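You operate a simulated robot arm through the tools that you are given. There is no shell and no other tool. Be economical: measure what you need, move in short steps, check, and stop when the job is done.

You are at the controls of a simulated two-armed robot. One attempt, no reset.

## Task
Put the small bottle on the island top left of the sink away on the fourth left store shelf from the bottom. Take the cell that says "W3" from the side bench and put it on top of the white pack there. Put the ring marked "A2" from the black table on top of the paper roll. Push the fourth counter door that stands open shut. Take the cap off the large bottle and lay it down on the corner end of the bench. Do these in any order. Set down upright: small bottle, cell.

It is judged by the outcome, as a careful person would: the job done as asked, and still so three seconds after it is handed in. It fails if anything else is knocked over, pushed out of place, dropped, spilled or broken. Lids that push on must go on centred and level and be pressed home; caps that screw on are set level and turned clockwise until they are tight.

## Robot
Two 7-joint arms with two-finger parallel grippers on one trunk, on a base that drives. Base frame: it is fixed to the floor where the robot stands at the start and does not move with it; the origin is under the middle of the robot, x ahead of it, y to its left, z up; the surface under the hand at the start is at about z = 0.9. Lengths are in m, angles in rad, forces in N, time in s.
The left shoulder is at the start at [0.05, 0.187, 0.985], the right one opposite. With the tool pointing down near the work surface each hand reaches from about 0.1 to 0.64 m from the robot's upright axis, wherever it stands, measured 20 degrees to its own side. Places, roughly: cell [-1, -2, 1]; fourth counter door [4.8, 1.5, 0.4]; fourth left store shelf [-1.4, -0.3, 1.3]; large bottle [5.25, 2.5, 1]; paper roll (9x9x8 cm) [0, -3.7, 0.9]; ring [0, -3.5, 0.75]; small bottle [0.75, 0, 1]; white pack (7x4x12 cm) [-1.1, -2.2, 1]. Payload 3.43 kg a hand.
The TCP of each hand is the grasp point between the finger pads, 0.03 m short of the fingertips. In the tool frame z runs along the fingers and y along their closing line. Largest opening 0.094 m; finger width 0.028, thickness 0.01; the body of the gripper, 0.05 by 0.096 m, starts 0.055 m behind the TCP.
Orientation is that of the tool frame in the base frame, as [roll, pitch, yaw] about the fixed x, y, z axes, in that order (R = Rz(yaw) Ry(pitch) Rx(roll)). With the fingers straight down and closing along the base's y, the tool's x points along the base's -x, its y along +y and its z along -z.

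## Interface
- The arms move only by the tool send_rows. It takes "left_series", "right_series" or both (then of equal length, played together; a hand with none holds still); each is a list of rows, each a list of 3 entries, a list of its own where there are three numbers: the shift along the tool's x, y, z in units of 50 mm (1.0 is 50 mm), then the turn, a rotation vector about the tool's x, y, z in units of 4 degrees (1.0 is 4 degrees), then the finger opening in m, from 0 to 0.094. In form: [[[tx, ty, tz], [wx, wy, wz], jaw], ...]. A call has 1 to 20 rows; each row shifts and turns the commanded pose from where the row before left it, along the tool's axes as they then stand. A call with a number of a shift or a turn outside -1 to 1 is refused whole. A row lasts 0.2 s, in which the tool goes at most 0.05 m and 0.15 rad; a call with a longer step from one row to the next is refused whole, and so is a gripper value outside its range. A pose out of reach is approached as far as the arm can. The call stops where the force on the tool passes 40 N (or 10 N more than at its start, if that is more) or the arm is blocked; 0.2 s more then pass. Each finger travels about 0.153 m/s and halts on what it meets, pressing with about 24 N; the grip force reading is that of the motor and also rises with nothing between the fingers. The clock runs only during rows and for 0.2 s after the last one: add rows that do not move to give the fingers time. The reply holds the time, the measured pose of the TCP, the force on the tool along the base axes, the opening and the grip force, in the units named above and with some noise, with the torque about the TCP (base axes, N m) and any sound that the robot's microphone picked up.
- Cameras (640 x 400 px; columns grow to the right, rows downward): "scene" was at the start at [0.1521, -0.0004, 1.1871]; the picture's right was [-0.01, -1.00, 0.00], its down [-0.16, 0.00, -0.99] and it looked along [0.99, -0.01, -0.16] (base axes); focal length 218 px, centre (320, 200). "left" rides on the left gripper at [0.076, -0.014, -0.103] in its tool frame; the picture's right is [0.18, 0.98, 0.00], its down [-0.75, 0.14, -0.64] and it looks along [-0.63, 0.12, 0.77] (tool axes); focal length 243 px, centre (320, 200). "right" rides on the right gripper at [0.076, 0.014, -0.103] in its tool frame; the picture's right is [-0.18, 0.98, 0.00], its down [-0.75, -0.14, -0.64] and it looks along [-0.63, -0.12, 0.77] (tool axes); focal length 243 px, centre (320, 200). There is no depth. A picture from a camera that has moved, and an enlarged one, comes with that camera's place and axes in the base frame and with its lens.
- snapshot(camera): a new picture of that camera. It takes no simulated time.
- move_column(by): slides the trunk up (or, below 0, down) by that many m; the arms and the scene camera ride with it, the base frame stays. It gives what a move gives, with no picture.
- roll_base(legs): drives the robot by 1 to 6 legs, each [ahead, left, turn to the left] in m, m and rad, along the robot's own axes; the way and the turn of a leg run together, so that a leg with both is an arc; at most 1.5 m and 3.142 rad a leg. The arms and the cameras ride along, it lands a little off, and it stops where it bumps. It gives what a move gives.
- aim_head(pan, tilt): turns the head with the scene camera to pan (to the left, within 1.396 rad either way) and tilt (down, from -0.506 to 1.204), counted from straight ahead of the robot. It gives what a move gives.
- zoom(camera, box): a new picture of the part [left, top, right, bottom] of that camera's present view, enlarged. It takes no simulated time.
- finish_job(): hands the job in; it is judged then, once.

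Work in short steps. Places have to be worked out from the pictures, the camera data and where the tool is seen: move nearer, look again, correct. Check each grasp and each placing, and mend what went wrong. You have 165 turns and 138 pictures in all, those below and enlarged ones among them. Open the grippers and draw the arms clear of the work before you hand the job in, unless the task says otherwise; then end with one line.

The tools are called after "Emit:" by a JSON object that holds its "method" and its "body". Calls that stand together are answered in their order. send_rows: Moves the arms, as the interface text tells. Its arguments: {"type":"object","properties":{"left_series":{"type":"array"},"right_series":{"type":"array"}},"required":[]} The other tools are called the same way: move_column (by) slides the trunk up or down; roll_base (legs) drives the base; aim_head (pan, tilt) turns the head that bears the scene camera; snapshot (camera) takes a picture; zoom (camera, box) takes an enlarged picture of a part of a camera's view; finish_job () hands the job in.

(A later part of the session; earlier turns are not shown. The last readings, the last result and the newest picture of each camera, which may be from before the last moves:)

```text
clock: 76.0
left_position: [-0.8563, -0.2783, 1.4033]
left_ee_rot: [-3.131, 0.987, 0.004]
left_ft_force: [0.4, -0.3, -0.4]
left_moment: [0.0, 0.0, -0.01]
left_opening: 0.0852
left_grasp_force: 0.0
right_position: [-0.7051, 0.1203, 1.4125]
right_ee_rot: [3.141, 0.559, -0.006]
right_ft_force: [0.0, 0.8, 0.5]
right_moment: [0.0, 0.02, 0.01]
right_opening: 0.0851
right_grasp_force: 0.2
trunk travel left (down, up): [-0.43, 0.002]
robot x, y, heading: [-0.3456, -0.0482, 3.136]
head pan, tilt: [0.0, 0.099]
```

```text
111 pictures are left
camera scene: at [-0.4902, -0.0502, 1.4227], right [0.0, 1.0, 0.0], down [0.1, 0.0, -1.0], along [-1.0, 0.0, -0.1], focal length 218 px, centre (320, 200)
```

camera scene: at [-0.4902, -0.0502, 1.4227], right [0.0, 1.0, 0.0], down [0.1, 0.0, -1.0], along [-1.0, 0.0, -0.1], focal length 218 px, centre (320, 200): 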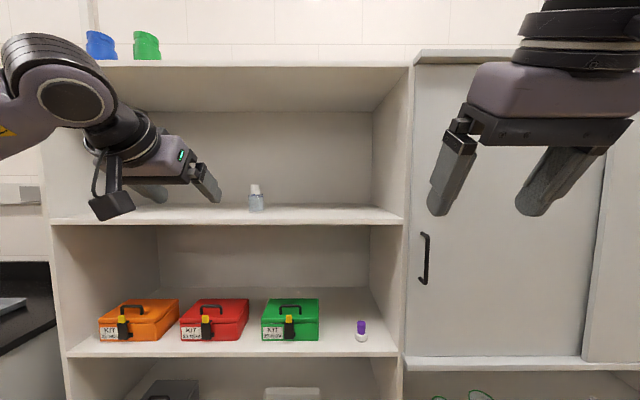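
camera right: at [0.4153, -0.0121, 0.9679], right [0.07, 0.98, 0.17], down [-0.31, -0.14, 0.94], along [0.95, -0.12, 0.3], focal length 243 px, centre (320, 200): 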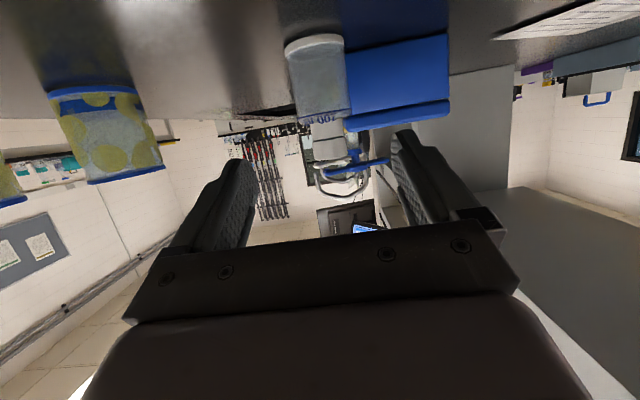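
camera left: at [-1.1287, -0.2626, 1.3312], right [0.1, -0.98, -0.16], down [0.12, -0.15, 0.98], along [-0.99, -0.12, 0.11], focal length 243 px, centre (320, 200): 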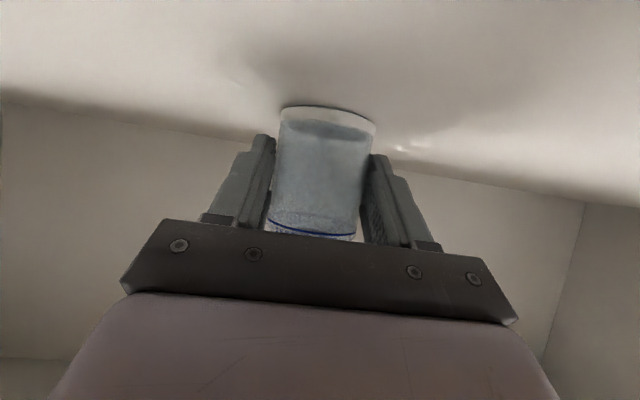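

Small bottle stands upright on shelf four. Next the side bench: I pose the left hand pointing down again and look left.

Emit:
{"method": "send_rows", "body": {"left_series": [[[0, 0, 0], [0, 1, 0], 0.085], [[0, 0, 0], [0, 1, 0], 0.085], [[0, 0, 0], [0, 1, 0], 0.085], [[0, 0, 0], [0, 1, 0], 0.085], [[0, 0, 0], [0, 1, 0], 0.085], [[0, 0, 0], [0, 1, 0], 0.085], [[0, 0, 0], [0, 1, 0], 0.085], [[0, 0, 0], [0, 1, 0], 0.085], [[0, 0, 0], [0, 1, 0], 0.085], [[0, 0, 0], [0, 1, 0], 0.085], [[0, 0, 0], [0, 1, 0], 0.085], [[0, 0, 0], [0, 1, 0], 0.085], [[0, 0, 0], [0, 1, 0], 0.085], [[0, 0, 0], [0, 1, 0], 0.085]]}}

Emit:
{"method": "aim_head", "body": {"pan": 1.0, "tilt": 0.4}}

Emit:
{"method": "snapshot", "body": {"camera": "scene"}}

```text
clock: 79.0
left_position: [-0.8495, -0.2849, 1.3838]
left_ee_rot: [-3.137, 0.025, -0.007]
left_ft_force: [0.0, -0.2, -0.4]
left_moment: [-0.01, 0.03, -0.02]
left_opening: 0.085
left_grasp_force: 0.1
left hand out of reach, approached as far as the arm can: row 13, 14
right_position: [-0.7055, 0.121, 1.4123]
right_ee_rot: [3.139, 0.557, -0.005]
right_ft_force: [-0.2, 0.0, 0.7]
right_moment: [0.01, 0.0, 0.02]
right_opening: 0.0852
right_grasp_force: 0.2
trunk travel left (down, up): [-0.43, 0.002]
robot x, y, heading: [-0.3422, -0.0518, 3.138]
head pan, tilt: [0.0, 0.099]
```

```text
clock: 80.2
left_position: [-0.8499, -0.2841, 1.3836]
left_ee_rot: [-3.138, 0.025, -0.005]
left_ft_force: [0.1, 0.0, -0.4]
left_moment: [0.05, -0.01, 0.03]
left_opening: 0.0849
left_grasp_force: 0.1
right_position: [-0.7056, 0.1201, 1.4128]
right_ee_rot: [3.139, 0.561, -0.004]
right_ft_force: [0.3, 0.6, 0.1]
right_moment: [0.01, -0.01, 0.0]
right_opening: 0.0852
right_grasp_force: 0.0
trunk travel left (down, up): [-0.43, 0.002]
robot x, y, heading: [-0.3397, -0.0537, 3.14]
head pan, tilt: [1.0, 0.4]
```

```text
110 pictures are left
camera scene: at [-0.4492, -0.1282, 1.3947], right [-0.84, 0.54, 0.0], down [0.21, 0.33, -0.92], along [-0.5, -0.77, -0.39], focal length 218 px, centre (320, 200)
```

scene: 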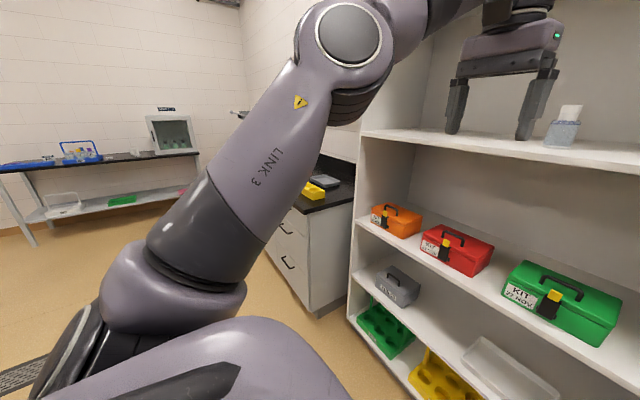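

Free floor to the side bench. I pull the left hand in and drive left along the wall.

Emit:
{"method": "send_rows", "body": {"left_series": [[[0.75, 0, 0.5], [0, 0, 0], 0.085], [[0.75, 0, 0.5], [0, 0, 0], 0.085], [[0.75, 0, 0.5], [0, 0, 0], 0.085], [[0.75, 0, 0.5], [0, 0, 0], 0.085]]}}

Emit:
{"method": "roll_base", "body": {"legs": [[0, 1.5, 0], [0, 0.3, 0]]}}

Emit:
{"method": "aim_head", "body": {"pan": 0.0, "tilt": 0.5}}

Emit:
{"method": "snapshot", "body": {"camera": "scene"}}

```text
clock: 81.2
left_position: [-0.701, -0.285, 1.2817]
left_ee_rot: [-3.134, 0.009, 0.0]
left_ft_force: [0.3, -0.1, -0.4]
left_moment: [-0.02, 0.02, 0.01]
left_opening: 0.0848
left_grasp_force: 0.2
right_position: [-0.7062, 0.1205, 1.4129]
right_ee_rot: [3.141, 0.558, -0.003]
right_ft_force: [-0.4, -1.0, -0.4]
right_moment: [0.0, -0.01, 0.02]
right_opening: 0.085
right_grasp_force: 0.1
trunk travel left (down, up): [-0.43, 0.002]
robot x, y, heading: [-0.3412, -0.0506, 3.144]
head pan, tilt: [1.0, 0.4]
```

```text
clock: 97.5
left_position: [-0.706, -2.0987, 1.2815]
left_ee_rot: [-3.138, 0.01, -0.003]
left_ft_force: [-0.9, 0.6, 0.2]
left_moment: [-0.02, 0.0, -0.03]
left_opening: 0.085
left_grasp_force: 0.1
right_position: [-0.7106, -1.6922, 1.4136]
right_ee_rot: [3.139, 0.557, -0.005]
right_ft_force: [-0.4, -0.6, 0.6]
right_moment: [0.01, 0.02, 0.0]
right_opening: 0.0849
right_grasp_force: 0.0
trunk travel left (down, up): [-0.43, 0.002]
robot x, y, heading: [-0.3463, -1.8634, 3.14]
head pan, tilt: [1.0, 0.4]
```

```text
clock: 98.7
left_position: [-0.7065, -2.0983, 1.2812]
left_ee_rot: [-3.137, 0.009, -0.004]
left_ft_force: [0.0, -0.1, 0.5]
left_moment: [0.01, 0.0, -0.01]
left_opening: 0.085
left_grasp_force: 0.1
right_position: [-0.7112, -1.6931, 1.4124]
right_ee_rot: [3.139, 0.559, -0.005]
right_ft_force: [-0.7, -0.3, 0.2]
right_moment: [-0.03, 0.03, -0.01]
right_opening: 0.0853
right_grasp_force: 0.0
trunk travel left (down, up): [-0.43, 0.002]
robot x, y, heading: [-0.3451, -1.8679, 3.134]
head pan, tilt: [0.0, 0.499]
```

```text
109 pictures are left
camera scene: at [-0.4951, -1.8636, 1.3855], right [0.0, 1.0, 0.0], down [0.48, 0.0, -0.88], along [-0.88, 0.0, -0.48], focal length 218 px, centre (320, 200)
```

scene: 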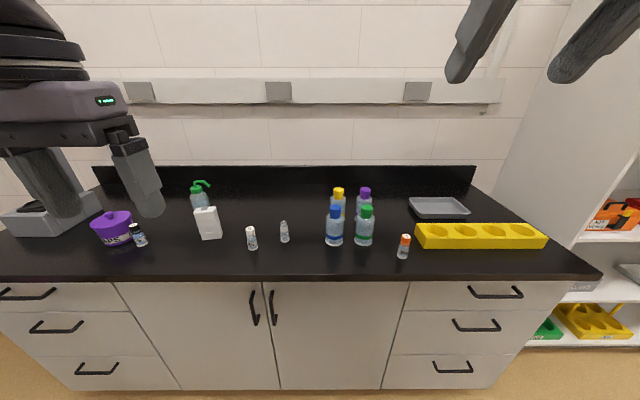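

Small vials/cells on the bench, and the white pack. Zoom to read the labels.

Emit:
{"method": "zoom", "body": {"camera": "scene", "box": [100, 180, 300, 270]}}

Emit:
{"method": "zoom", "body": {"camera": "scene", "box": [300, 180, 430, 270]}}

```text
3.20 times, centred on (200, 225) of scene
camera zoom: at [-0.4951, -1.8636, 1.3855], right [0.0, 1.0, 0.0], down [0.48, 0.0, -0.88], along [-0.88, 0.0, -0.48], focal length 697 px, centre (704, 120)
```

zoom: 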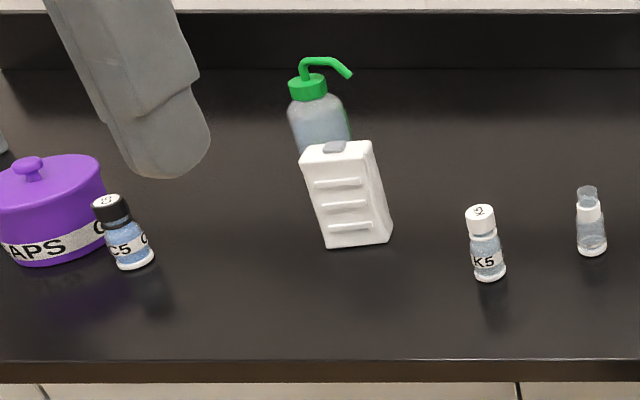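

```text
4.44 times, centred on (365, 225) of scene
camera zoom: at [-0.4951, -1.8636, 1.3855], right [0.0, 1.0, 0.0], down [0.48, 0.0, -0.88], along [-0.88, 0.0, -0.48], focal length 968 px, centre (120, 89)
```

zoom: 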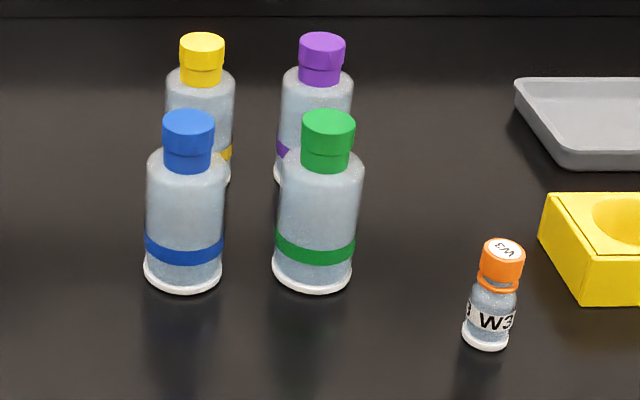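

W3 (orange cap) is at about (-1.01,-1.605) with height ≈0.09; the white pack about (-1.12,-2.24), top ≈1.02. I lower the trunk, drive closer, and turn the right hand straight down.

Emit:
{"method": "move_column", "body": {"by": -0.1}}

Emit:
{"method": "roll_base", "body": {"legs": [[0.14, -0.08, 0]]}}

Emit:
{"method": "send_rows", "body": {"right_series": [[[0, 0, 0], [0, 1, 0], 0.085], [[0, 0, 0], [0, 1, 0], 0.085], [[0, 0, 0], [0, 1, 0], 0.085], [[0, 0, 0], [0, 1, 0], 0.085], [[0, 0, 0], [0, 1, 0], 0.085], [[0, 0, 0], [0, 1, 0], 0.085], [[0, 0, 0], [0, 1, 0], 0.085], [[0, 0, 0], [0, 1, 0], 0.085], [[0, 0, 0], [0, 0, 0], 0.085]]}}

Emit:
{"method": "snapshot", "body": {"camera": "scene"}}

Emit:
{"method": "snapshot", "body": {"camera": "right"}}

```text
clock: 100.1
left_position: [-0.7056, -2.0977, 1.1815]
left_ee_rot: [-3.137, 0.009, -0.003]
left_ft_force: [-0.5, 0.4, 0.2]
left_moment: [0.0, -0.02, 0.04]
left_opening: 0.0847
left_grasp_force: 0.1
right_position: [-0.7114, -1.6918, 1.3138]
right_ee_rot: [3.141, 0.559, -0.004]
right_ft_force: [0.8, 0.6, 0.0]
right_moment: [0.01, -0.02, 0.0]
right_opening: 0.0851
right_grasp_force: 0.1
trunk travel left (down, up): [-0.33, 0.102]
robot x, y, heading: [-0.3451, -1.864, 3.138]
head pan, tilt: [0.0, 0.499]
```

```text
clock: 101.5
left_position: [-0.8484, -2.0155, 1.1811]
left_ee_rot: [-3.136, 0.007, -0.006]
left_ft_force: [0.0, 0.6, 0.2]
left_moment: [-0.02, 0.0, 0.0]
left_opening: 0.0848
left_grasp_force: 0.1
right_position: [-0.8518, -1.6084, 1.3131]
right_ee_rot: [3.141, 0.558, -0.007]
right_ft_force: [0.7, -0.3, 1.2]
right_moment: [0.0, 0.0, -0.02]
right_opening: 0.0847
right_grasp_force: 0.1
trunk travel left (down, up): [-0.33, 0.102]
robot x, y, heading: [-0.4907, -1.7814, 3.135]
head pan, tilt: [0.0, 0.499]
```

```text
clock: 103.5
left_position: [-0.8471, -2.0166, 1.181]
left_ee_rot: [-3.136, 0.008, -0.006]
left_ft_force: [0.3, -0.1, 0.4]
left_moment: [0.01, 0.02, 0.0]
left_opening: 0.0851
left_grasp_force: 0.0
right_position: [-0.8518, -1.6114, 1.3134]
right_ee_rot: [3.139, -0.001, -0.008]
right_ft_force: [0.5, -0.4, 0.8]
right_moment: [0.02, 0.03, -0.04]
right_opening: 0.0851
right_grasp_force: 0.0
trunk travel left (down, up): [-0.33, 0.102]
robot x, y, heading: [-0.4856, -1.7851, 3.135]
head pan, tilt: [0.0, 0.499]
```

```text
106 pictures are left
camera scene: at [-0.6356, -1.7815, 1.2855], right [0.01, 1.0, 0.0], down [0.48, 0.0, -0.88], along [-0.88, 0.01, -0.48], focal length 218 px, centre (320, 200)
```

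scene: 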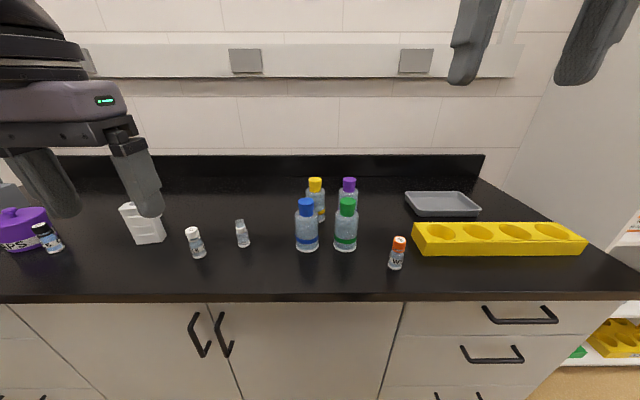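

```text
105 pictures are left
camera right: at [-0.7751, -1.6251, 1.4155], right [-0.19, -0.98, 0.0], down [-0.75, 0.15, 0.64], along [-0.63, 0.12, -0.77], focal length 243 px, centre (320, 200)
```

right: 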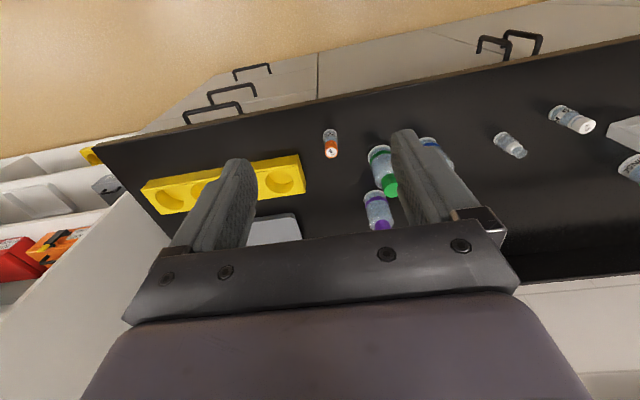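

W3 fixed at (-1.010,-1.601) from both cameras. Move above it with the opening reduced to 0.06.

Emit:
{"method": "send_rows", "body": {"right_series": [[[-0.527, -0.033, 0.71], [0, 0, 0], 0.06], [[-0.527, -0.033, 0.71], [0, 0, 0], 0.06], [[-0.527, -0.033, 0.71], [0, 0, 0], 0.06], [[-0.527, -0.033, 0.71], [0, 0, 0], 0.06], [[-0.527, -0.033, 0.71], [0, 0, 0], 0.06], [[-0.527, -0.033, 0.71], [0, 0, 0], 0.06], [[0, 0, 0], [0, 0, 0], 0.06]]}}

Emit:
{"method": "snapshot", "body": {"camera": "right"}}

Emit:
{"method": "snapshot", "body": {"camera": "scene"}}

```text
clock: 105.1
left_position: [-0.8476, -2.0147, 1.1811]
left_ee_rot: [-3.137, 0.009, -0.006]
left_ft_force: [0.1, -0.2, 0.1]
left_moment: [-0.01, -0.02, 0.0]
left_opening: 0.0849
left_grasp_force: 0.1
right_position: [-1.0122, -1.5961, 1.1003]
right_ee_rot: [3.139, 0.0, -0.006]
right_ft_force: [-0.1, 0.3, 0.2]
right_moment: [0.0, 0.04, 0.0]
right_opening: 0.0599
right_grasp_force: 0.0
trunk travel left (down, up): [-0.33, 0.102]
robot x, y, heading: [-0.4862, -1.7831, 3.136]
head pan, tilt: [0.0, 0.499]
```

```text
104 pictures are left
camera right: at [-0.9343, -1.6122, 1.2025], right [-0.19, -0.98, 0.0], down [-0.75, 0.15, 0.64], along [-0.63, 0.12, -0.77], focal length 243 px, centre (320, 200)
```

right: 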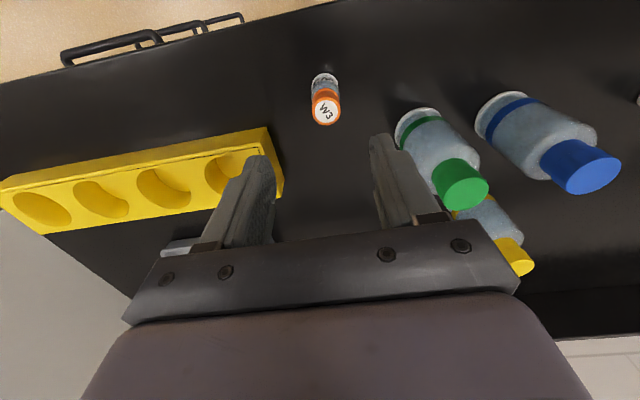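

```text
103 pictures are left
camera scene: at [-0.6353, -1.7817, 1.2856], right [0.01, 1.0, 0.0], down [0.48, 0.0, -0.88], along [-0.88, 0.01, -0.48], focal length 218 px, centre (320, 200)
```

scene: 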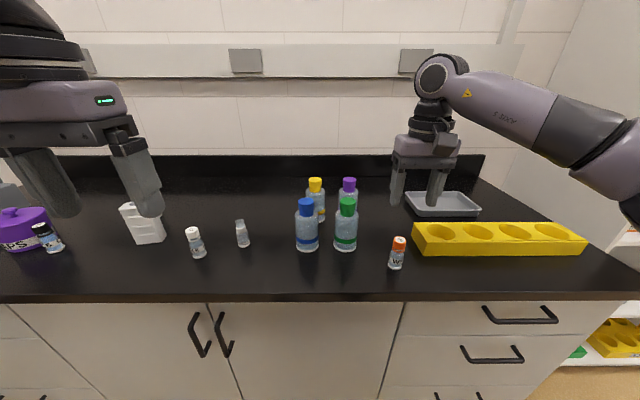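

Aligned except 7 mm in y. Correct and descend to z≈0.955, then close.

Emit:
{"method": "send_rows", "body": {"right_series": [[[0, 0.14, 0.3], [0, 0, 0], 0.06], [[0, 0, 0.7], [0, 0, 0], 0.06], [[0, 0, 0.7], [0, 0, 0], 0.06], [[0, 0, 0.7], [0, 0, 0], 0.06], [[0, 0, 0.5], [0, 0, 0], 0.06], [[0, 0, 0], [0, 0, 0], 0.06], [[0, 0, 0], [0, 0, 0], 0.03], [[0, 0, 0], [0, 0, 0], 0.015], [[0, 0, 0], [0, 0, 0], 0.015], [[0, 0, 0], [0, 0, 0], 0.015]]}}

Emit:
{"method": "snapshot", "body": {"camera": "right"}}

```text
clock: 107.3
left_position: [-0.848, -2.0166, 1.1821]
left_ee_rot: [-3.136, 0.009, -0.005]
left_ft_force: [0.2, 0.3, 0.1]
left_moment: [0.0, 0.0, -0.04]
left_opening: 0.0849
left_grasp_force: 0.1
right_position: [-1.0118, -1.6069, 0.955]
right_ee_rot: [3.14, 0.001, -0.007]
right_ft_force: [0.0, 0.1, 0.0]
right_moment: [0.0, -0.02, -0.01]
right_opening: 0.0284
right_grasp_force: 23.8
trunk travel left (down, up): [-0.33, 0.102]
robot x, y, heading: [-0.4879, -1.7837, 3.137]
head pan, tilt: [0.0, 0.499]
```

```text
102 pictures are left
camera right: at [-0.9339, -1.6216, 1.0572], right [-0.19, -0.98, 0.0], down [-0.75, 0.15, 0.64], along [-0.63, 0.12, -0.77], focal length 243 px, centre (320, 200)
```

right: 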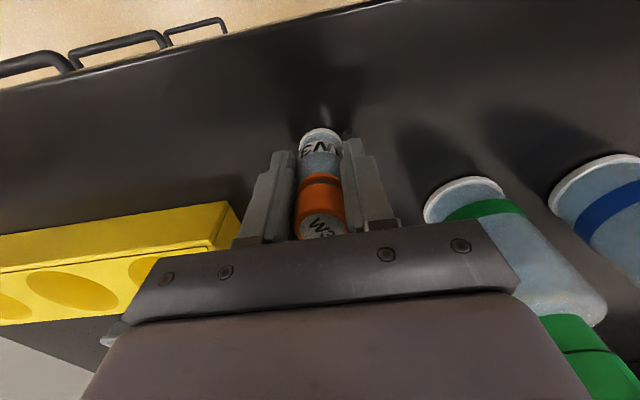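

W3 is gripped. Lift 0.22 m and move the base left so the right hand comes over the pack area.

Emit:
{"method": "send_rows", "body": {"right_series": [[[0, 0, -0.3], [0, 0, 0], 0.015], [[0, 0, -0.8], [0, 0, 0], 0.015], [[0.3, 0, -0.8], [0, 0, 0], 0.015], [[0.3, 0, -0.8], [0, 0, 0], 0.015], [[0.3, 0, -0.8], [0, 0, 0], 0.015], [[0.3, 0, -0.8], [0, 0, 0], 0.015]]}}

Emit:
{"method": "roll_base", "body": {"legs": [[0, 0.6, 0]]}}

Emit:
{"method": "snapshot", "body": {"camera": "scene"}}

Emit:
{"method": "snapshot", "body": {"camera": "right"}}

```text
clock: 108.7
left_position: [-0.8464, -2.0164, 1.1822]
left_ee_rot: [-3.137, 0.011, -0.005]
left_ft_force: [0.6, 0.0, 0.1]
left_moment: [0.03, 0.01, -0.01]
left_opening: 0.085
left_grasp_force: 0.1
right_position: [-0.9488, -1.6059, 1.1704]
right_ee_rot: [3.139, -0.001, -0.008]
right_ft_force: [0.1, 0.6, 0.7]
right_moment: [0.0, 0.01, -0.02]
right_opening: 0.0282
right_grasp_force: 24.0
trunk travel left (down, up): [-0.33, 0.102]
robot x, y, heading: [-0.4873, -1.7829, 3.136]
head pan, tilt: [0.0, 0.499]
```

```text
clock: 114.5
left_position: [-0.8507, -2.62, 1.1814]
left_ee_rot: [-3.136, 0.009, -0.004]
left_ft_force: [0.1, -0.2, -0.3]
left_moment: [-0.01, 0.02, -0.01]
left_opening: 0.0849
left_grasp_force: 0.0
right_position: [-0.9529, -2.2103, 1.1699]
right_ee_rot: [3.141, 0.0, -0.005]
right_ft_force: [-0.4, -0.1, -0.2]
right_moment: [-0.03, 0.02, 0.0]
right_opening: 0.0283
right_grasp_force: 24.0
trunk travel left (down, up): [-0.33, 0.102]
robot x, y, heading: [-0.4905, -2.3859, 3.136]
head pan, tilt: [0.0, 0.499]
```

```text
101 pictures are left
camera scene: at [-0.6387, -2.3852, 1.2855], right [0.0, 1.0, 0.0], down [0.48, 0.0, -0.88], along [-0.88, 0.0, -0.48], focal length 218 px, centre (320, 200)
```

scene: 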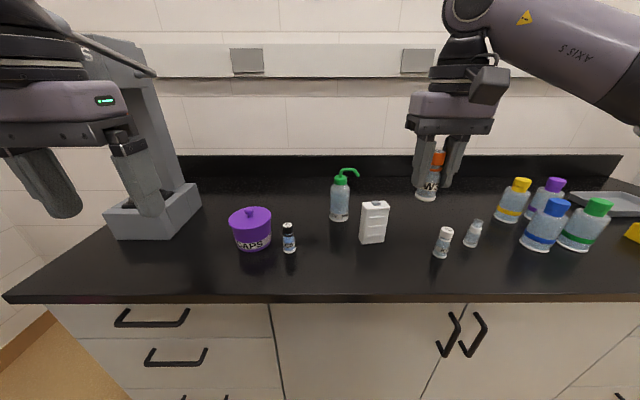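

```text
100 pictures are left
camera right: at [-0.8766, -2.2254, 1.2727], right [-0.19, -0.98, 0.0], down [-0.75, 0.15, 0.64], along [-0.63, 0.12, -0.77], focal length 243 px, centre (320, 200)
```

right: 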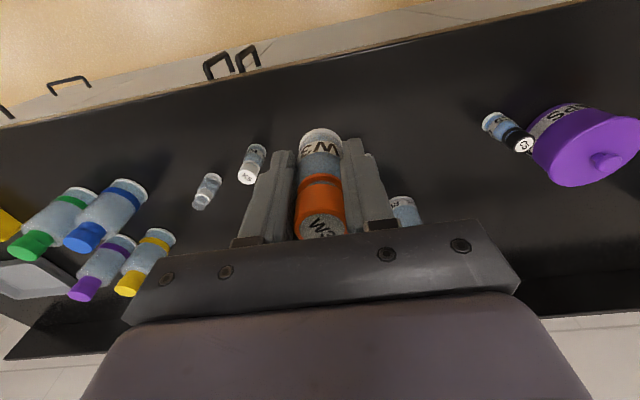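

Now zoom on the pack to measure it and see its orientation and top.

Emit:
{"method": "zoom", "body": {"camera": "scene", "box": [310, 150, 430, 260]}}

```text
3.64 times, centred on (370, 205) of scene
camera zoom: at [-0.6387, -2.3852, 1.2855], right [0.0, 1.0, 0.0], down [0.48, 0.0, -0.88], along [-0.88, 0.0, -0.48], focal length 792 px, centre (138, 182)
```

zoom: 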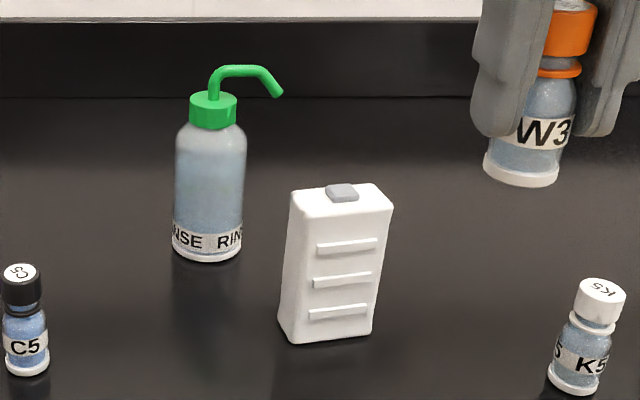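

A grey button sits on the pack's top, so I need an accurate look from above. Move the right hand beside the pack to see its top in the hand camera.

Emit:
{"method": "send_rows", "body": {"right_series": [[[-0.735, -0.4, 0], [0, 0, 0], 0.015], [[-0.735, -0.4, 0], [0, 0, 0], 0.015], [[-0.735, -0.4, 0], [0, 0, 0], 0.015], [[-0.735, -0.4, 0], [0, 0, 0], 0.015], [[0, 0, 0], [0, 0, 0], 0.015]]}}

Emit:
{"method": "snapshot", "body": {"camera": "right"}}

Emit:
{"method": "zoom", "body": {"camera": "right", "box": [380, 60, 600, 200]}}

```text
clock: 115.7
left_position: [-0.8496, -2.6206, 1.1812]
left_ee_rot: [-3.135, 0.007, -0.004]
left_ft_force: [0.5, 0.5, -0.7]
left_moment: [0.03, 0.01, -0.01]
left_opening: 0.0848
left_grasp_force: 0.0
right_position: [-1.072, -2.1463, 1.1689]
right_ee_rot: [-3.141, 0.002, -0.004]
right_ft_force: [-0.2, 0.0, -0.8]
right_moment: [0.04, 0.01, 0.01]
right_opening: 0.0283
right_grasp_force: 23.8
right hand out of reach, approached as far as the arm can: row 4
trunk travel left (down, up): [-0.33, 0.102]
robot x, y, heading: [-0.4899, -2.3833, 3.135]
head pan, tilt: [0.0, 0.499]
```

```text
98 pictures are left
camera right: at [-0.996, -2.1609, 1.2721], right [-0.19, -0.98, 0.0], down [-0.75, 0.14, 0.64], along [-0.63, 0.12, -0.77], focal length 243 px, centre (320, 200)
```

right: 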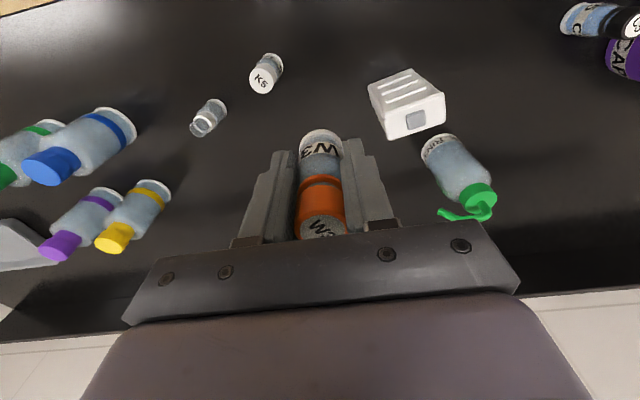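

```text
2.86 times, centred on (490, 130) of right
camera zoom: at [-0.996, -2.1609, 1.2721], right [-0.19, -0.98, 0.0], down [-0.75, 0.14, 0.64], along [-0.63, 0.12, -0.77], focal length 693 px, centre (-166, 400)
```

zoom: 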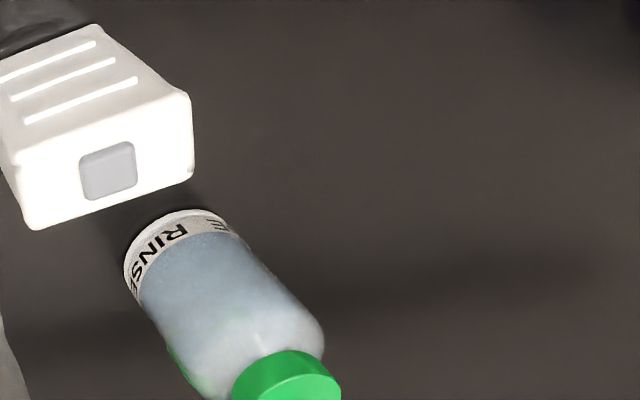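

Pack top centre at (-1.111,-2.242), z≈1.021, with a flat button in the middle. I drive 0.07 m forward for reach.

Emit:
{"method": "roll_base", "body": {"legs": [[0.07, 0, 0]]}}

```text
clock: 116.7
left_position: [-0.9195, -2.6188, 1.1821]
left_ee_rot: [-3.136, 0.008, -0.004]
left_ft_force: [-0.4, -0.2, 0.2]
left_moment: [0.0, 0.01, -0.02]
left_opening: 0.0852
left_grasp_force: 0.0
right_position: [-1.1435, -2.1435, 1.1684]
right_ee_rot: [3.14, -0.001, -0.006]
right_ft_force: [-1.0, 0.0, -0.4]
right_moment: [-0.03, -0.02, 0.0]
right_opening: 0.0281
right_grasp_force: 24.2
trunk travel left (down, up): [-0.33, 0.102]
robot x, y, heading: [-0.5573, -2.3865, 3.134]
head pan, tilt: [0.0, 0.499]
```

Move over the pack at z 1.12 (cell base ~4 cm above), and check.

Emit:
{"method": "send_rows", "body": {"right_series": [[[0.217, 0.657, 0], [0, 0, 0], 0.015], [[0.217, 0.657, 0.3], [0, 0, 0], 0.015], [[0.217, 0.657, 0.3], [0, 0, 0], 0.015], [[0, 0, 0.36], [0, 0, 0], 0.015], [[0, 0, 0], [0, 0, 0], 0.015]]}}

Emit:
{"method": "zoom", "body": {"camera": "scene", "box": [300, 100, 460, 260]}}

Emit:
{"method": "snapshot", "body": {"camera": "right"}}

```text
clock: 117.9
left_position: [-0.9202, -2.6193, 1.1819]
left_ee_rot: [-3.136, 0.009, -0.003]
left_ft_force: [-0.1, -0.3, 1.0]
left_moment: [-0.02, -0.01, 0.02]
left_opening: 0.0848
left_grasp_force: 0.0
right_position: [-1.1092, -2.2452, 1.1225]
right_ee_rot: [3.14, 0.003, -0.005]
right_ft_force: [-0.1, 1.0, -0.2]
right_moment: [0.02, 0.06, -0.01]
right_opening: 0.0284
right_grasp_force: 24.4
trunk travel left (down, up): [-0.33, 0.102]
robot x, y, heading: [-0.5624, -2.3864, 3.134]
head pan, tilt: [0.0, 0.499]
```

```text
2.50 times, centred on (380, 180) of scene
camera zoom: at [-0.708, -2.3849, 1.2855], right [0.0, 1.0, 0.0], down [0.48, 0.0, -0.88], along [-0.88, 0.0, -0.48], focal length 545 px, centre (170, 250)
```

zoom: 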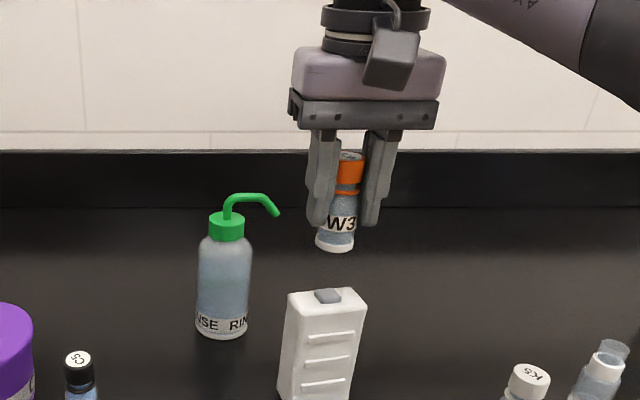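

```text
95 pictures are left
camera right: at [-1.0336, -2.2593, 1.2244], right [-0.19, -0.98, 0.0], down [-0.75, 0.15, 0.64], along [-0.63, 0.12, -0.77], focal length 243 px, centre (320, 200)
```

right: 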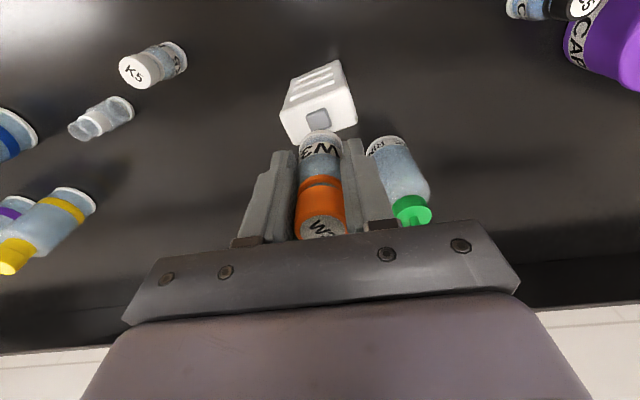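

Well aligned over the button. Descend 40 mm, then feel for contact.

Emit:
{"method": "send_rows", "body": {"right_series": [[[-0.03, 0, 0.3], [0, 0, 0], 0.015], [[0, 0, 0.3], [0, 0, 0], 0.015], [[0, 0, 0.16], [0, 0, 0], 0.015], [[0, 0, 0], [0, 0, 0], 0.015]]}}

Emit:
{"method": "zoom", "body": {"camera": "scene", "box": [320, 150, 440, 260]}}

```text
clock: 118.9
left_position: [-0.92, -2.6192, 1.1807]
left_ee_rot: [-3.136, 0.009, -0.004]
left_ft_force: [0.2, 0.1, 0.0]
left_moment: [-0.03, 0.0, 0.02]
left_opening: 0.0848
left_grasp_force: 0.2
right_position: [-1.1121, -2.2433, 1.0829]
right_ee_rot: [3.14, 0.001, -0.005]
right_ft_force: [-0.7, 0.0, -0.2]
right_moment: [-0.02, -0.02, -0.02]
right_opening: 0.0287
right_grasp_force: 24.1
trunk travel left (down, up): [-0.33, 0.102]
robot x, y, heading: [-0.5631, -2.386, 3.14]
head pan, tilt: [0.0, 0.499]
```

```text
3.64 times, centred on (380, 205) of scene
camera zoom: at [-0.708, -2.3847, 1.2855], right [0.0, 1.0, 0.0], down [0.48, 0.0, -0.88], along [-0.88, 0.0, -0.48], focal length 792 px, centre (102, 182)
```

zoom: 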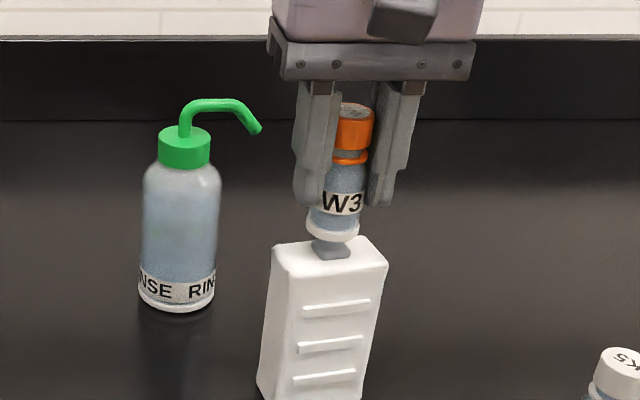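

Centred; only a few millimetres left. Lower by 3 mm steps reading the force.

Emit:
{"method": "send_rows", "body": {"right_series": [[[0, 0, 0.06], [0, 0, 0], 0.015], [[0, 0, 0.04], [0, 0, 0], 0.015], [[0, 0, 0], [0, 0, 0], 0.015]]}}

Emit:
{"method": "send_rows", "body": {"right_series": [[[0, 0, 0.05], [0, 0, 0], 0.015], [[0, 0, 0], [0, 0, 0], 0.015]]}}

```text
clock: 119.7
left_position: [-0.9204, -2.6188, 1.1819]
left_ee_rot: [-3.136, 0.009, -0.004]
left_ft_force: [-0.5, 0.4, 0.4]
left_moment: [0.01, 0.0, -0.01]
left_opening: 0.0846
left_grasp_force: 0.1
right_position: [-1.113, -2.2431, 1.0783]
right_ee_rot: [3.14, 0.0, -0.006]
right_ft_force: [-0.4, -0.4, -1.1]
right_moment: [-0.02, -0.03, -0.01]
right_opening: 0.0282
right_grasp_force: 24.2
trunk travel left (down, up): [-0.33, 0.102]
robot x, y, heading: [-0.563, -2.3859, 3.134]
head pan, tilt: [0.0, 0.499]
```

```text
clock: 120.3
left_position: [-0.9195, -2.6203, 1.1813]
left_ee_rot: [-3.137, 0.009, -0.003]
left_ft_force: [-0.1, 0.2, -0.2]
left_moment: [-0.03, 0.03, 0.0]
left_opening: 0.0851
left_grasp_force: 0.1
right_position: [-1.1117, -2.2436, 1.0763]
right_ee_rot: [3.141, 0.002, -0.006]
right_ft_force: [-0.1, -0.3, -0.8]
right_moment: [0.01, -0.01, -0.01]
right_opening: 0.0281
right_grasp_force: 24.2
trunk travel left (down, up): [-0.33, 0.102]
robot x, y, heading: [-0.5584, -2.3842, 3.141]
head pan, tilt: [0.0, 0.499]
```

Still no contact; continue in 2 mm steps.

Emit:
{"method": "send_rows", "body": {"right_series": [[[0, 0, 0.04], [0, 0, 0], 0.015], [[0, 0, 0], [0, 0, 0], 0.015]]}}

Emit:
{"method": "send_rows", "body": {"right_series": [[[0, 0, 0.04], [0, 0, 0], 0.015], [[0, 0, 0], [0, 0, 0], 0.015]]}}

Emit:
{"method": "zoom", "body": {"camera": "scene", "box": [340, 170, 410, 240]}}

```text
clock: 120.9
left_position: [-0.9194, -2.6194, 1.1818]
left_ee_rot: [-3.135, 0.007, -0.003]
left_ft_force: [-0.3, 0.0, 0.8]
left_moment: [0.01, -0.02, -0.02]
left_opening: 0.0847
left_grasp_force: 0.0
right_position: [-1.1111, -2.2431, 1.0747]
right_ee_rot: [3.139, 0.001, -0.005]
right_ft_force: [0.4, 0.5, 0.8]
right_moment: [-0.01, 0.0, 0.01]
right_opening: 0.0283
right_grasp_force: 24.0
trunk travel left (down, up): [-0.33, 0.102]
robot x, y, heading: [-0.5588, -2.3849, 3.138]
head pan, tilt: [0.0, 0.499]
```

```text
clock: 121.5
left_position: [-0.9198, -2.6194, 1.1818]
left_ee_rot: [-3.137, 0.01, -0.003]
left_ft_force: [0.7, 0.6, -0.6]
left_moment: [-0.01, 0.02, 0.04]
left_opening: 0.0851
left_grasp_force: 0.1
right_position: [-1.1111, -2.2435, 1.0724]
right_ee_rot: [3.14, 0.002, -0.004]
right_ft_force: [0.0, -0.3, -0.2]
right_moment: [-0.02, -0.01, 0.03]
right_opening: 0.028
right_grasp_force: 24.2
trunk travel left (down, up): [-0.33, 0.102]
robot x, y, heading: [-0.5573, -2.3851, 3.133]
head pan, tilt: [0.0, 0.499]
```

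```text
5.71 times, centred on (375, 205) of scene
camera zoom: at [-0.708, -2.3847, 1.2855], right [0.0, 1.0, 0.0], down [0.48, 0.0, -0.88], along [-0.88, 0.0, -0.48], focal length 1245 px, centre (6, 171)
```

zoom: 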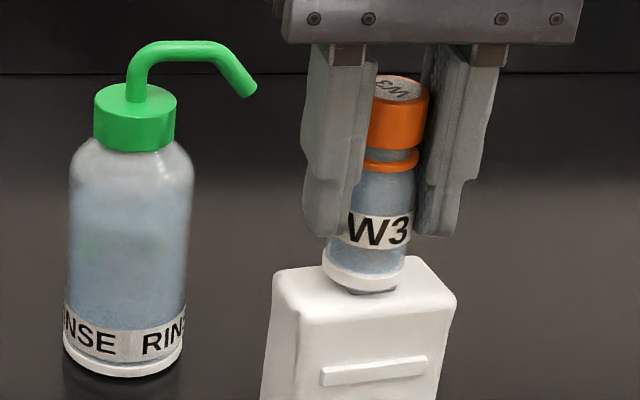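

Nearly touching. Two more 2 mm steps.

Emit:
{"method": "send_rows", "body": {"right_series": [[[0, 0, 0.04], [0, 0, 0], 0.015], [[0, 0, 0], [0, 0, 0], 0.015]]}}

Emit:
{"method": "send_rows", "body": {"right_series": [[[0, 0, 0.03], [0, 0, 0], 0.015], [[0, 0, 0], [0, 0, 0], 0.015]]}}

```text
clock: 122.1
left_position: [-0.9186, -2.6191, 1.1814]
left_ee_rot: [-3.136, 0.009, -0.003]
left_ft_force: [0.0, 0.0, 0.6]
left_moment: [-0.01, 0.0, 0.01]
left_opening: 0.0851
left_grasp_force: 0.1
right_position: [-1.1112, -2.2434, 1.07]
right_ee_rot: [3.138, 0.001, -0.006]
right_ft_force: [0.2, 0.5, -0.5]
right_moment: [-0.03, -0.03, 0.01]
right_opening: 0.0284
right_grasp_force: 24.5
trunk travel left (down, up): [-0.33, 0.102]
robot x, y, heading: [-0.5591, -2.3852, 3.141]
head pan, tilt: [0.0, 0.499]
```

```text
clock: 122.7
left_position: [-0.9174, -2.6198, 1.1826]
left_ee_rot: [-3.136, 0.011, -0.004]
left_ft_force: [1.0, 0.4, -0.3]
left_moment: [-0.02, -0.01, -0.02]
left_opening: 0.085
left_grasp_force: 0.1
right_position: [-1.1121, -2.2429, 1.0687]
right_ee_rot: [3.139, 0.003, -0.005]
right_ft_force: [-0.5, 0.4, 4.1]
right_moment: [0.01, 0.03, -0.05]
right_opening: 0.0284
right_grasp_force: 24.2
trunk travel left (down, up): [-0.33, 0.102]
robot x, y, heading: [-0.558, -2.3846, 3.137]
head pan, tilt: [0.0, 0.499]
```

Contact (4 N). Open the fingers moderately and rise straight up.

Emit:
{"method": "send_rows", "body": {"right_series": [[[0, 0, 0], [0, 0, 0], 0.04], [[0, 0, 0], [0, 0, 0], 0.06], [[0, 0, 0], [0, 0, 0], 0.06], [[0, 0, -0.2], [0, 0, 0], 0.06], [[0, 0, -0.6], [0, 0, 0], 0.06], [[0, 0, -0.9], [0, 0, 0], 0.06], [[0, 0, -0.9], [0, 0, 0], 0.06]]}}

Emit:
{"method": "zoom", "body": {"camera": "scene", "box": [320, 130, 440, 250]}}

```text
clock: 124.3
left_position: [-0.919, -2.6216, 1.1816]
left_ee_rot: [-3.135, 0.011, -0.003]
left_ft_force: [-0.3, -0.7, -1.2]
left_moment: [0.03, 0.03, 0.01]
left_opening: 0.0852
left_grasp_force: 0.0
right_position: [-1.11, -2.2449, 1.199]
right_ee_rot: [3.141, 0.003, -0.001]
right_ft_force: [0.6, -0.4, -0.3]
right_moment: [0.02, -0.02, 0.01]
right_opening: 0.0604
right_grasp_force: 0.0
trunk travel left (down, up): [-0.33, 0.102]
robot x, y, heading: [-0.5569, -2.3869, 3.136]
head pan, tilt: [0.0, 0.499]
```

```text
3.33 times, centred on (380, 190) of scene
camera zoom: at [-0.7071, -2.3858, 1.2856], right [0.0, 1.0, 0.0], down [0.48, 0.0, -0.88], along [-0.88, 0.0, -0.48], focal length 726 px, centre (120, 233)
```

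zoom: 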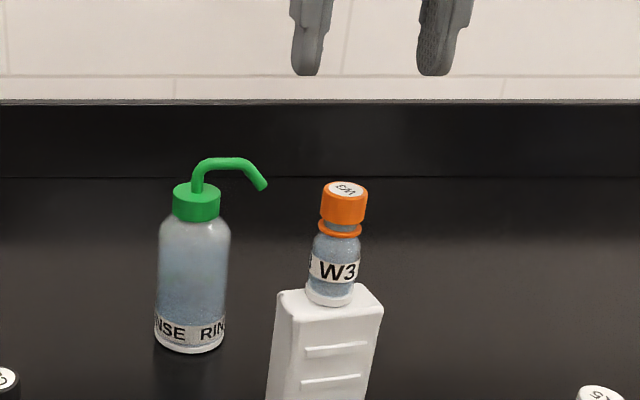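

W3 stands upright on the pack. Now back away and turn left to face the black table.

Emit:
{"method": "roll_base", "body": {"legs": [[-0.45, 0, 0], [0, 0, 1.57]]}}

Emit:
{"method": "snapshot", "body": {"camera": "scene"}}

```text
clock: 130.8
left_position: [0.122, -2.7472, 1.181]
left_ee_rot: [-3.137, 0.009, 1.564]
left_ft_force: [1.3, -0.3, -0.4]
left_moment: [0.04, -0.02, 0.0]
left_opening: 0.0853
left_grasp_force: 0.1
right_position: [-0.2536, -2.9376, 1.1981]
right_ee_rot: [3.14, 0.0, 1.562]
right_ft_force: [-0.5, 0.1, -0.4]
right_moment: [0.01, -0.01, -0.02]
right_opening: 0.06
right_grasp_force: 0.2
trunk travel left (down, up): [-0.33, 0.102]
robot x, y, heading: [-0.1096, -2.3933, -1.579]
head pan, tilt: [0.0, 0.499]
```

```text
91 pictures are left
camera scene: at [-0.1101, -2.5363, 1.2855], right [-1.0, 0.01, 0.0], down [0.0, 0.48, -0.88], along [-0.01, -0.88, -0.48], focal length 218 px, centre (320, 200)
```

scene: 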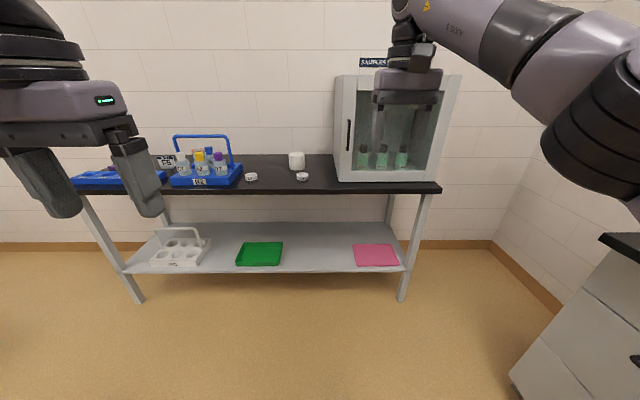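

Emit:
{"method": "zoom", "body": {"camera": "scene", "box": [160, 130, 340, 200]}}

```text
3.56 times, centred on (250, 165) of scene
camera zoom: at [-0.1101, -2.5363, 1.2855], right [-1.0, 0.01, 0.0], down [0.0, 0.48, -0.88], along [-0.01, -0.88, -0.48], focal length 774 px, centre (569, 324)
```

zoom: 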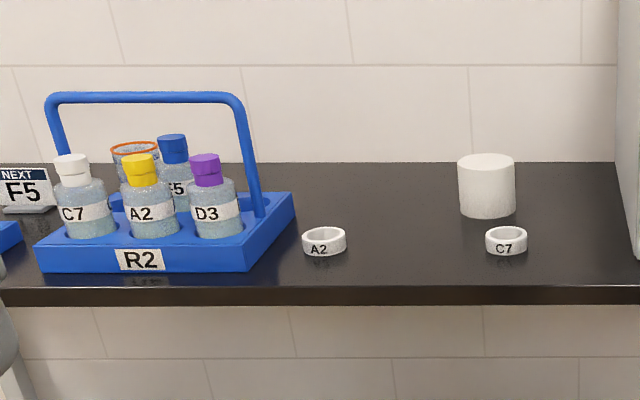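

Ring "A2" lies right of rack R2, the paper roll farther back. I retract the right hand to keep it from the hood, and drive closer.

Emit:
{"method": "send_rows", "body": {"right_series": [[[0.9, 0, 0], [0, 0, 0], 0.06], [[0.9, 0, 0], [0, 0, 0], 0.06], [[0.9, 0, 0], [0, 0, 0], 0.06], [[0.9, 0, 0], [0, 0, 0], 0.06], [[0.9, 0, 0], [0, 0, 0], 0.06]]}}

Emit:
{"method": "roll_base", "body": {"legs": [[0.35, 0.1, 0]]}}

Emit:
{"method": "aim_head", "body": {"pan": 0.0, "tilt": 0.7}}

Emit:
{"method": "snapshot", "body": {"camera": "scene"}}

Emit:
{"method": "snapshot", "body": {"camera": "left"}}

```text
clock: 132.0
left_position: [0.1224, -2.7478, 1.1832]
left_ee_rot: [-3.137, 0.012, 1.563]
left_ft_force: [-0.2, -0.3, 0.3]
left_moment: [0.01, -0.03, -0.01]
left_opening: 0.0848
left_grasp_force: 0.1
right_position: [-0.2515, -2.7129, 1.1981]
right_ee_rot: [3.139, 0.001, 1.561]
right_ft_force: [0.1, -0.4, -0.5]
right_moment: [-0.01, 0.01, -0.01]
right_opening: 0.0598
right_grasp_force: 0.0
trunk travel left (down, up): [-0.33, 0.102]
robot x, y, heading: [-0.1138, -2.3887, -1.578]
head pan, tilt: [0.0, 0.499]
```

```text
clock: 134.3
left_position: [0.2177, -3.0956, 1.1822]
left_ee_rot: [-3.137, 0.009, 1.56]
left_ft_force: [-0.3, 0.2, 0.5]
left_moment: [0.01, 0.0, 0.02]
left_opening: 0.0851
left_grasp_force: 0.0
right_position: [-0.1561, -3.0603, 1.1975]
right_ee_rot: [3.139, 0.001, 1.559]
right_ft_force: [-0.6, -0.5, 0.2]
right_moment: [0.0, 0.03, 0.01]
right_opening: 0.0599
right_grasp_force: 0.1
trunk travel left (down, up): [-0.33, 0.102]
robot x, y, heading: [-0.0137, -2.7338, -1.578]
head pan, tilt: [0.0, 0.499]
```

```text
clock: 135.0
left_position: [0.2184, -3.0933, 1.1811]
left_ee_rot: [-3.135, 0.01, 1.56]
left_ft_force: [-0.3, 0.9, 0.2]
left_moment: [0.03, 0.0, -0.03]
left_opening: 0.085
left_grasp_force: 0.1
right_position: [-0.1574, -3.0583, 1.197]
right_ee_rot: [-3.141, 0.0, 1.559]
right_ft_force: [-0.2, -0.3, 1.1]
right_moment: [-0.04, 0.03, 0.02]
right_opening: 0.0598
right_grasp_force: 0.1
trunk travel left (down, up): [-0.33, 0.102]
robot x, y, heading: [-0.0119, -2.7304, -1.581]
head pan, tilt: [0.0, 0.7]
```

```text
89 pictures are left
camera scene: at [-0.0145, -2.8759, 1.2679], right [-1.0, 0.01, 0.0], down [0.01, 0.64, -0.77], along [-0.01, -0.77, -0.64], focal length 218 px, centre (320, 200)
```

scene: 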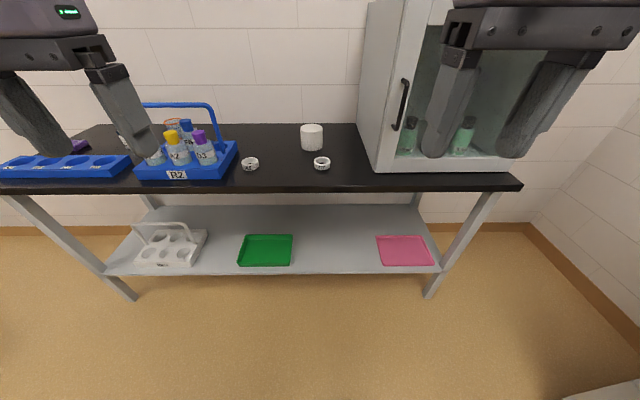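

```text
88 pictures are left
camera left: at [0.2051, -3.0169, 1.2835], right [0.98, 0.17, -0.01], down [0.14, -0.75, 0.65], along [0.11, -0.64, -0.76], focal length 243 px, centre (320, 200)
```

left: 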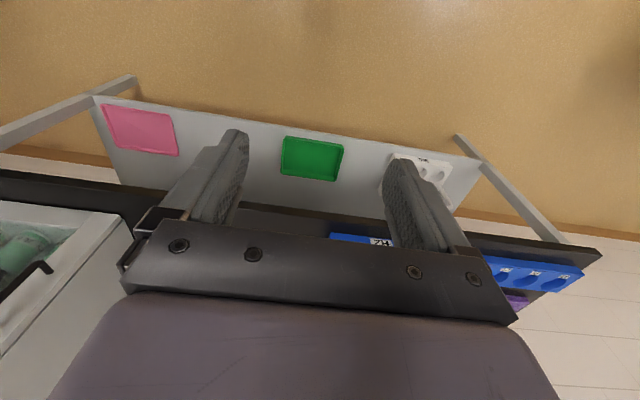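

Table top ≈0.86; ring at about (0.22,-3.53), roll about (0.015,-3.69). Drive 0.3 m forward.

Emit:
{"method": "roll_base", "body": {"legs": [[0.3, 0, 0]]}}

Emit:
{"method": "snapshot", "body": {"camera": "scene"}}

Emit:
{"method": "snapshot", "body": {"camera": "left"}}

```text
clock: 137.1
left_position: [0.2134, -3.3963, 1.1809]
left_ee_rot: [-3.137, 0.009, 1.56]
left_ft_force: [-0.2, -0.3, 0.6]
left_moment: [0.04, 0.03, 0.02]
left_opening: 0.0849
left_grasp_force: 0.1
right_position: [-0.1602, -3.3612, 1.1974]
right_ee_rot: [3.14, 0.003, 1.561]
right_ft_force: [0.0, 0.5, 0.3]
right_moment: [0.02, -0.02, -0.02]
right_opening: 0.0596
right_grasp_force: 0.0
trunk travel left (down, up): [-0.33, 0.102]
robot x, y, heading: [-0.0141, -3.0331, -1.582]
head pan, tilt: [0.0, 0.7]
```

```text
87 pictures are left
camera scene: at [-0.0179, -3.1781, 1.2677], right [-1.0, 0.01, 0.0], down [0.01, 0.64, -0.76], along [-0.01, -0.76, -0.64], focal length 218 px, centre (320, 200)
```

scene: 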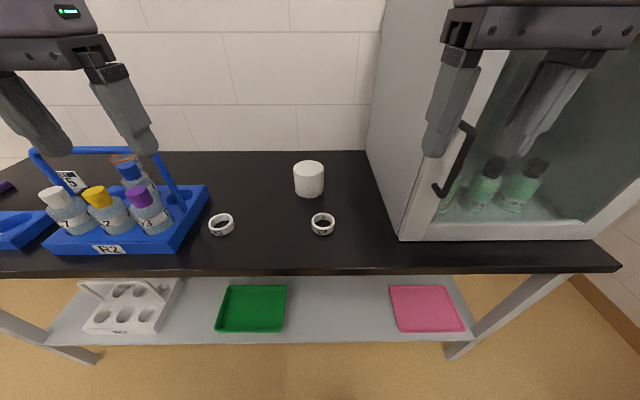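

```text
86 pictures are left
camera left: at [0.2019, -3.319, 1.2833], right [0.98, 0.17, -0.01], down [0.14, -0.75, 0.65], along [0.11, -0.64, -0.76], focal length 243 px, centre (320, 200)
```

left: 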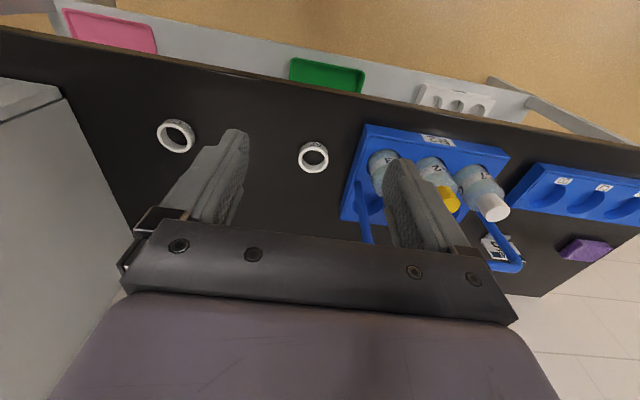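

Ring A2 triangulated at (0.232,-3.573), z≈0.85. Moving the left hand above it.

Emit:
{"method": "send_rows", "body": {"left_series": [[[-0.59, 0.063, 0.6], [0, 0, 0], 0.075], [[-0.59, 0.063, 0.6], [0, 0, 0], 0.075], [[-0.59, 0.063, 0.6], [0, 0, 0], 0.075], [[-0.59, 0.063, 0.6], [0, 0, 0], 0.075], [[-0.59, 0.063, 0.6], [0, 0, 0], 0.075], [[-0.59, 0.063, 0.6], [0, 0, 0], 0.075], [[0, 0, 0], [0, 0, 0], 0.075]]}}

Emit:
{"method": "snapshot", "body": {"camera": "left"}}

Emit:
{"method": "snapshot", "body": {"camera": "scene"}}

```text
clock: 138.7
left_position: [0.2297, -3.5739, 1.0018]
left_ee_rot: [-3.138, 0.011, 1.559]
left_ft_force: [-0.3, 0.2, 0.7]
left_moment: [-0.02, 0.0, 0.0]
left_opening: 0.075
left_grasp_force: 0.1
right_position: [-0.1606, -3.3613, 1.1972]
right_ee_rot: [3.14, 0.001, 1.558]
right_ft_force: [0.4, -0.5, -0.3]
right_moment: [-0.01, 0.05, -0.02]
right_opening: 0.0602
right_grasp_force: 0.1
trunk travel left (down, up): [-0.33, 0.102]
robot x, y, heading: [-0.0176, -3.0326, -1.575]
head pan, tilt: [0.0, 0.7]
```

```text
85 pictures are left
camera left: at [0.2177, -3.4971, 1.1038], right [0.98, 0.17, -0.01], down [0.14, -0.75, 0.65], along [0.11, -0.64, -0.76], focal length 243 px, centre (320, 200)
```

left: 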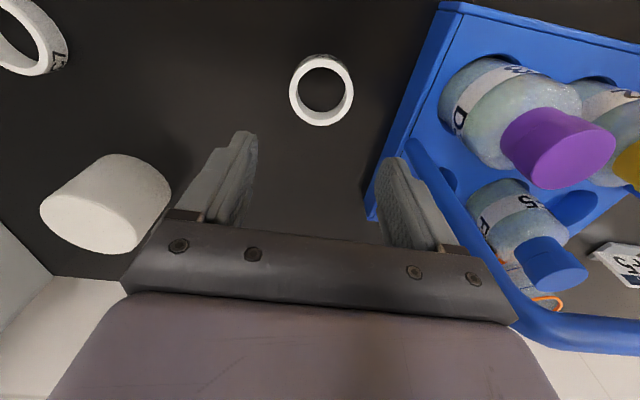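

```text
84 pictures are left
camera scene: at [-0.0178, -3.1774, 1.2678], right [-1.0, 0.01, 0.0], down [0.01, 0.64, -0.77], along [-0.01, -0.77, -0.64], focal length 218 px, centre (320, 200)
```

scene: 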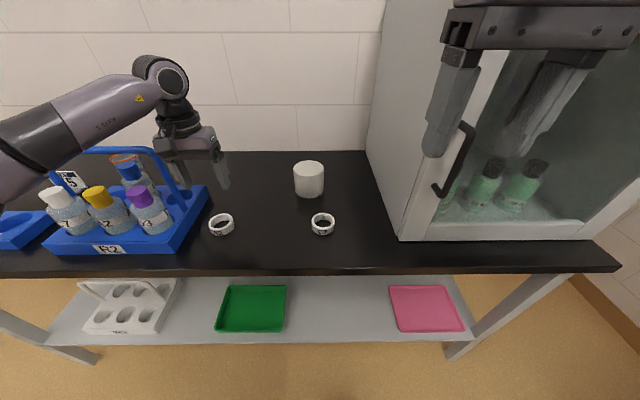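

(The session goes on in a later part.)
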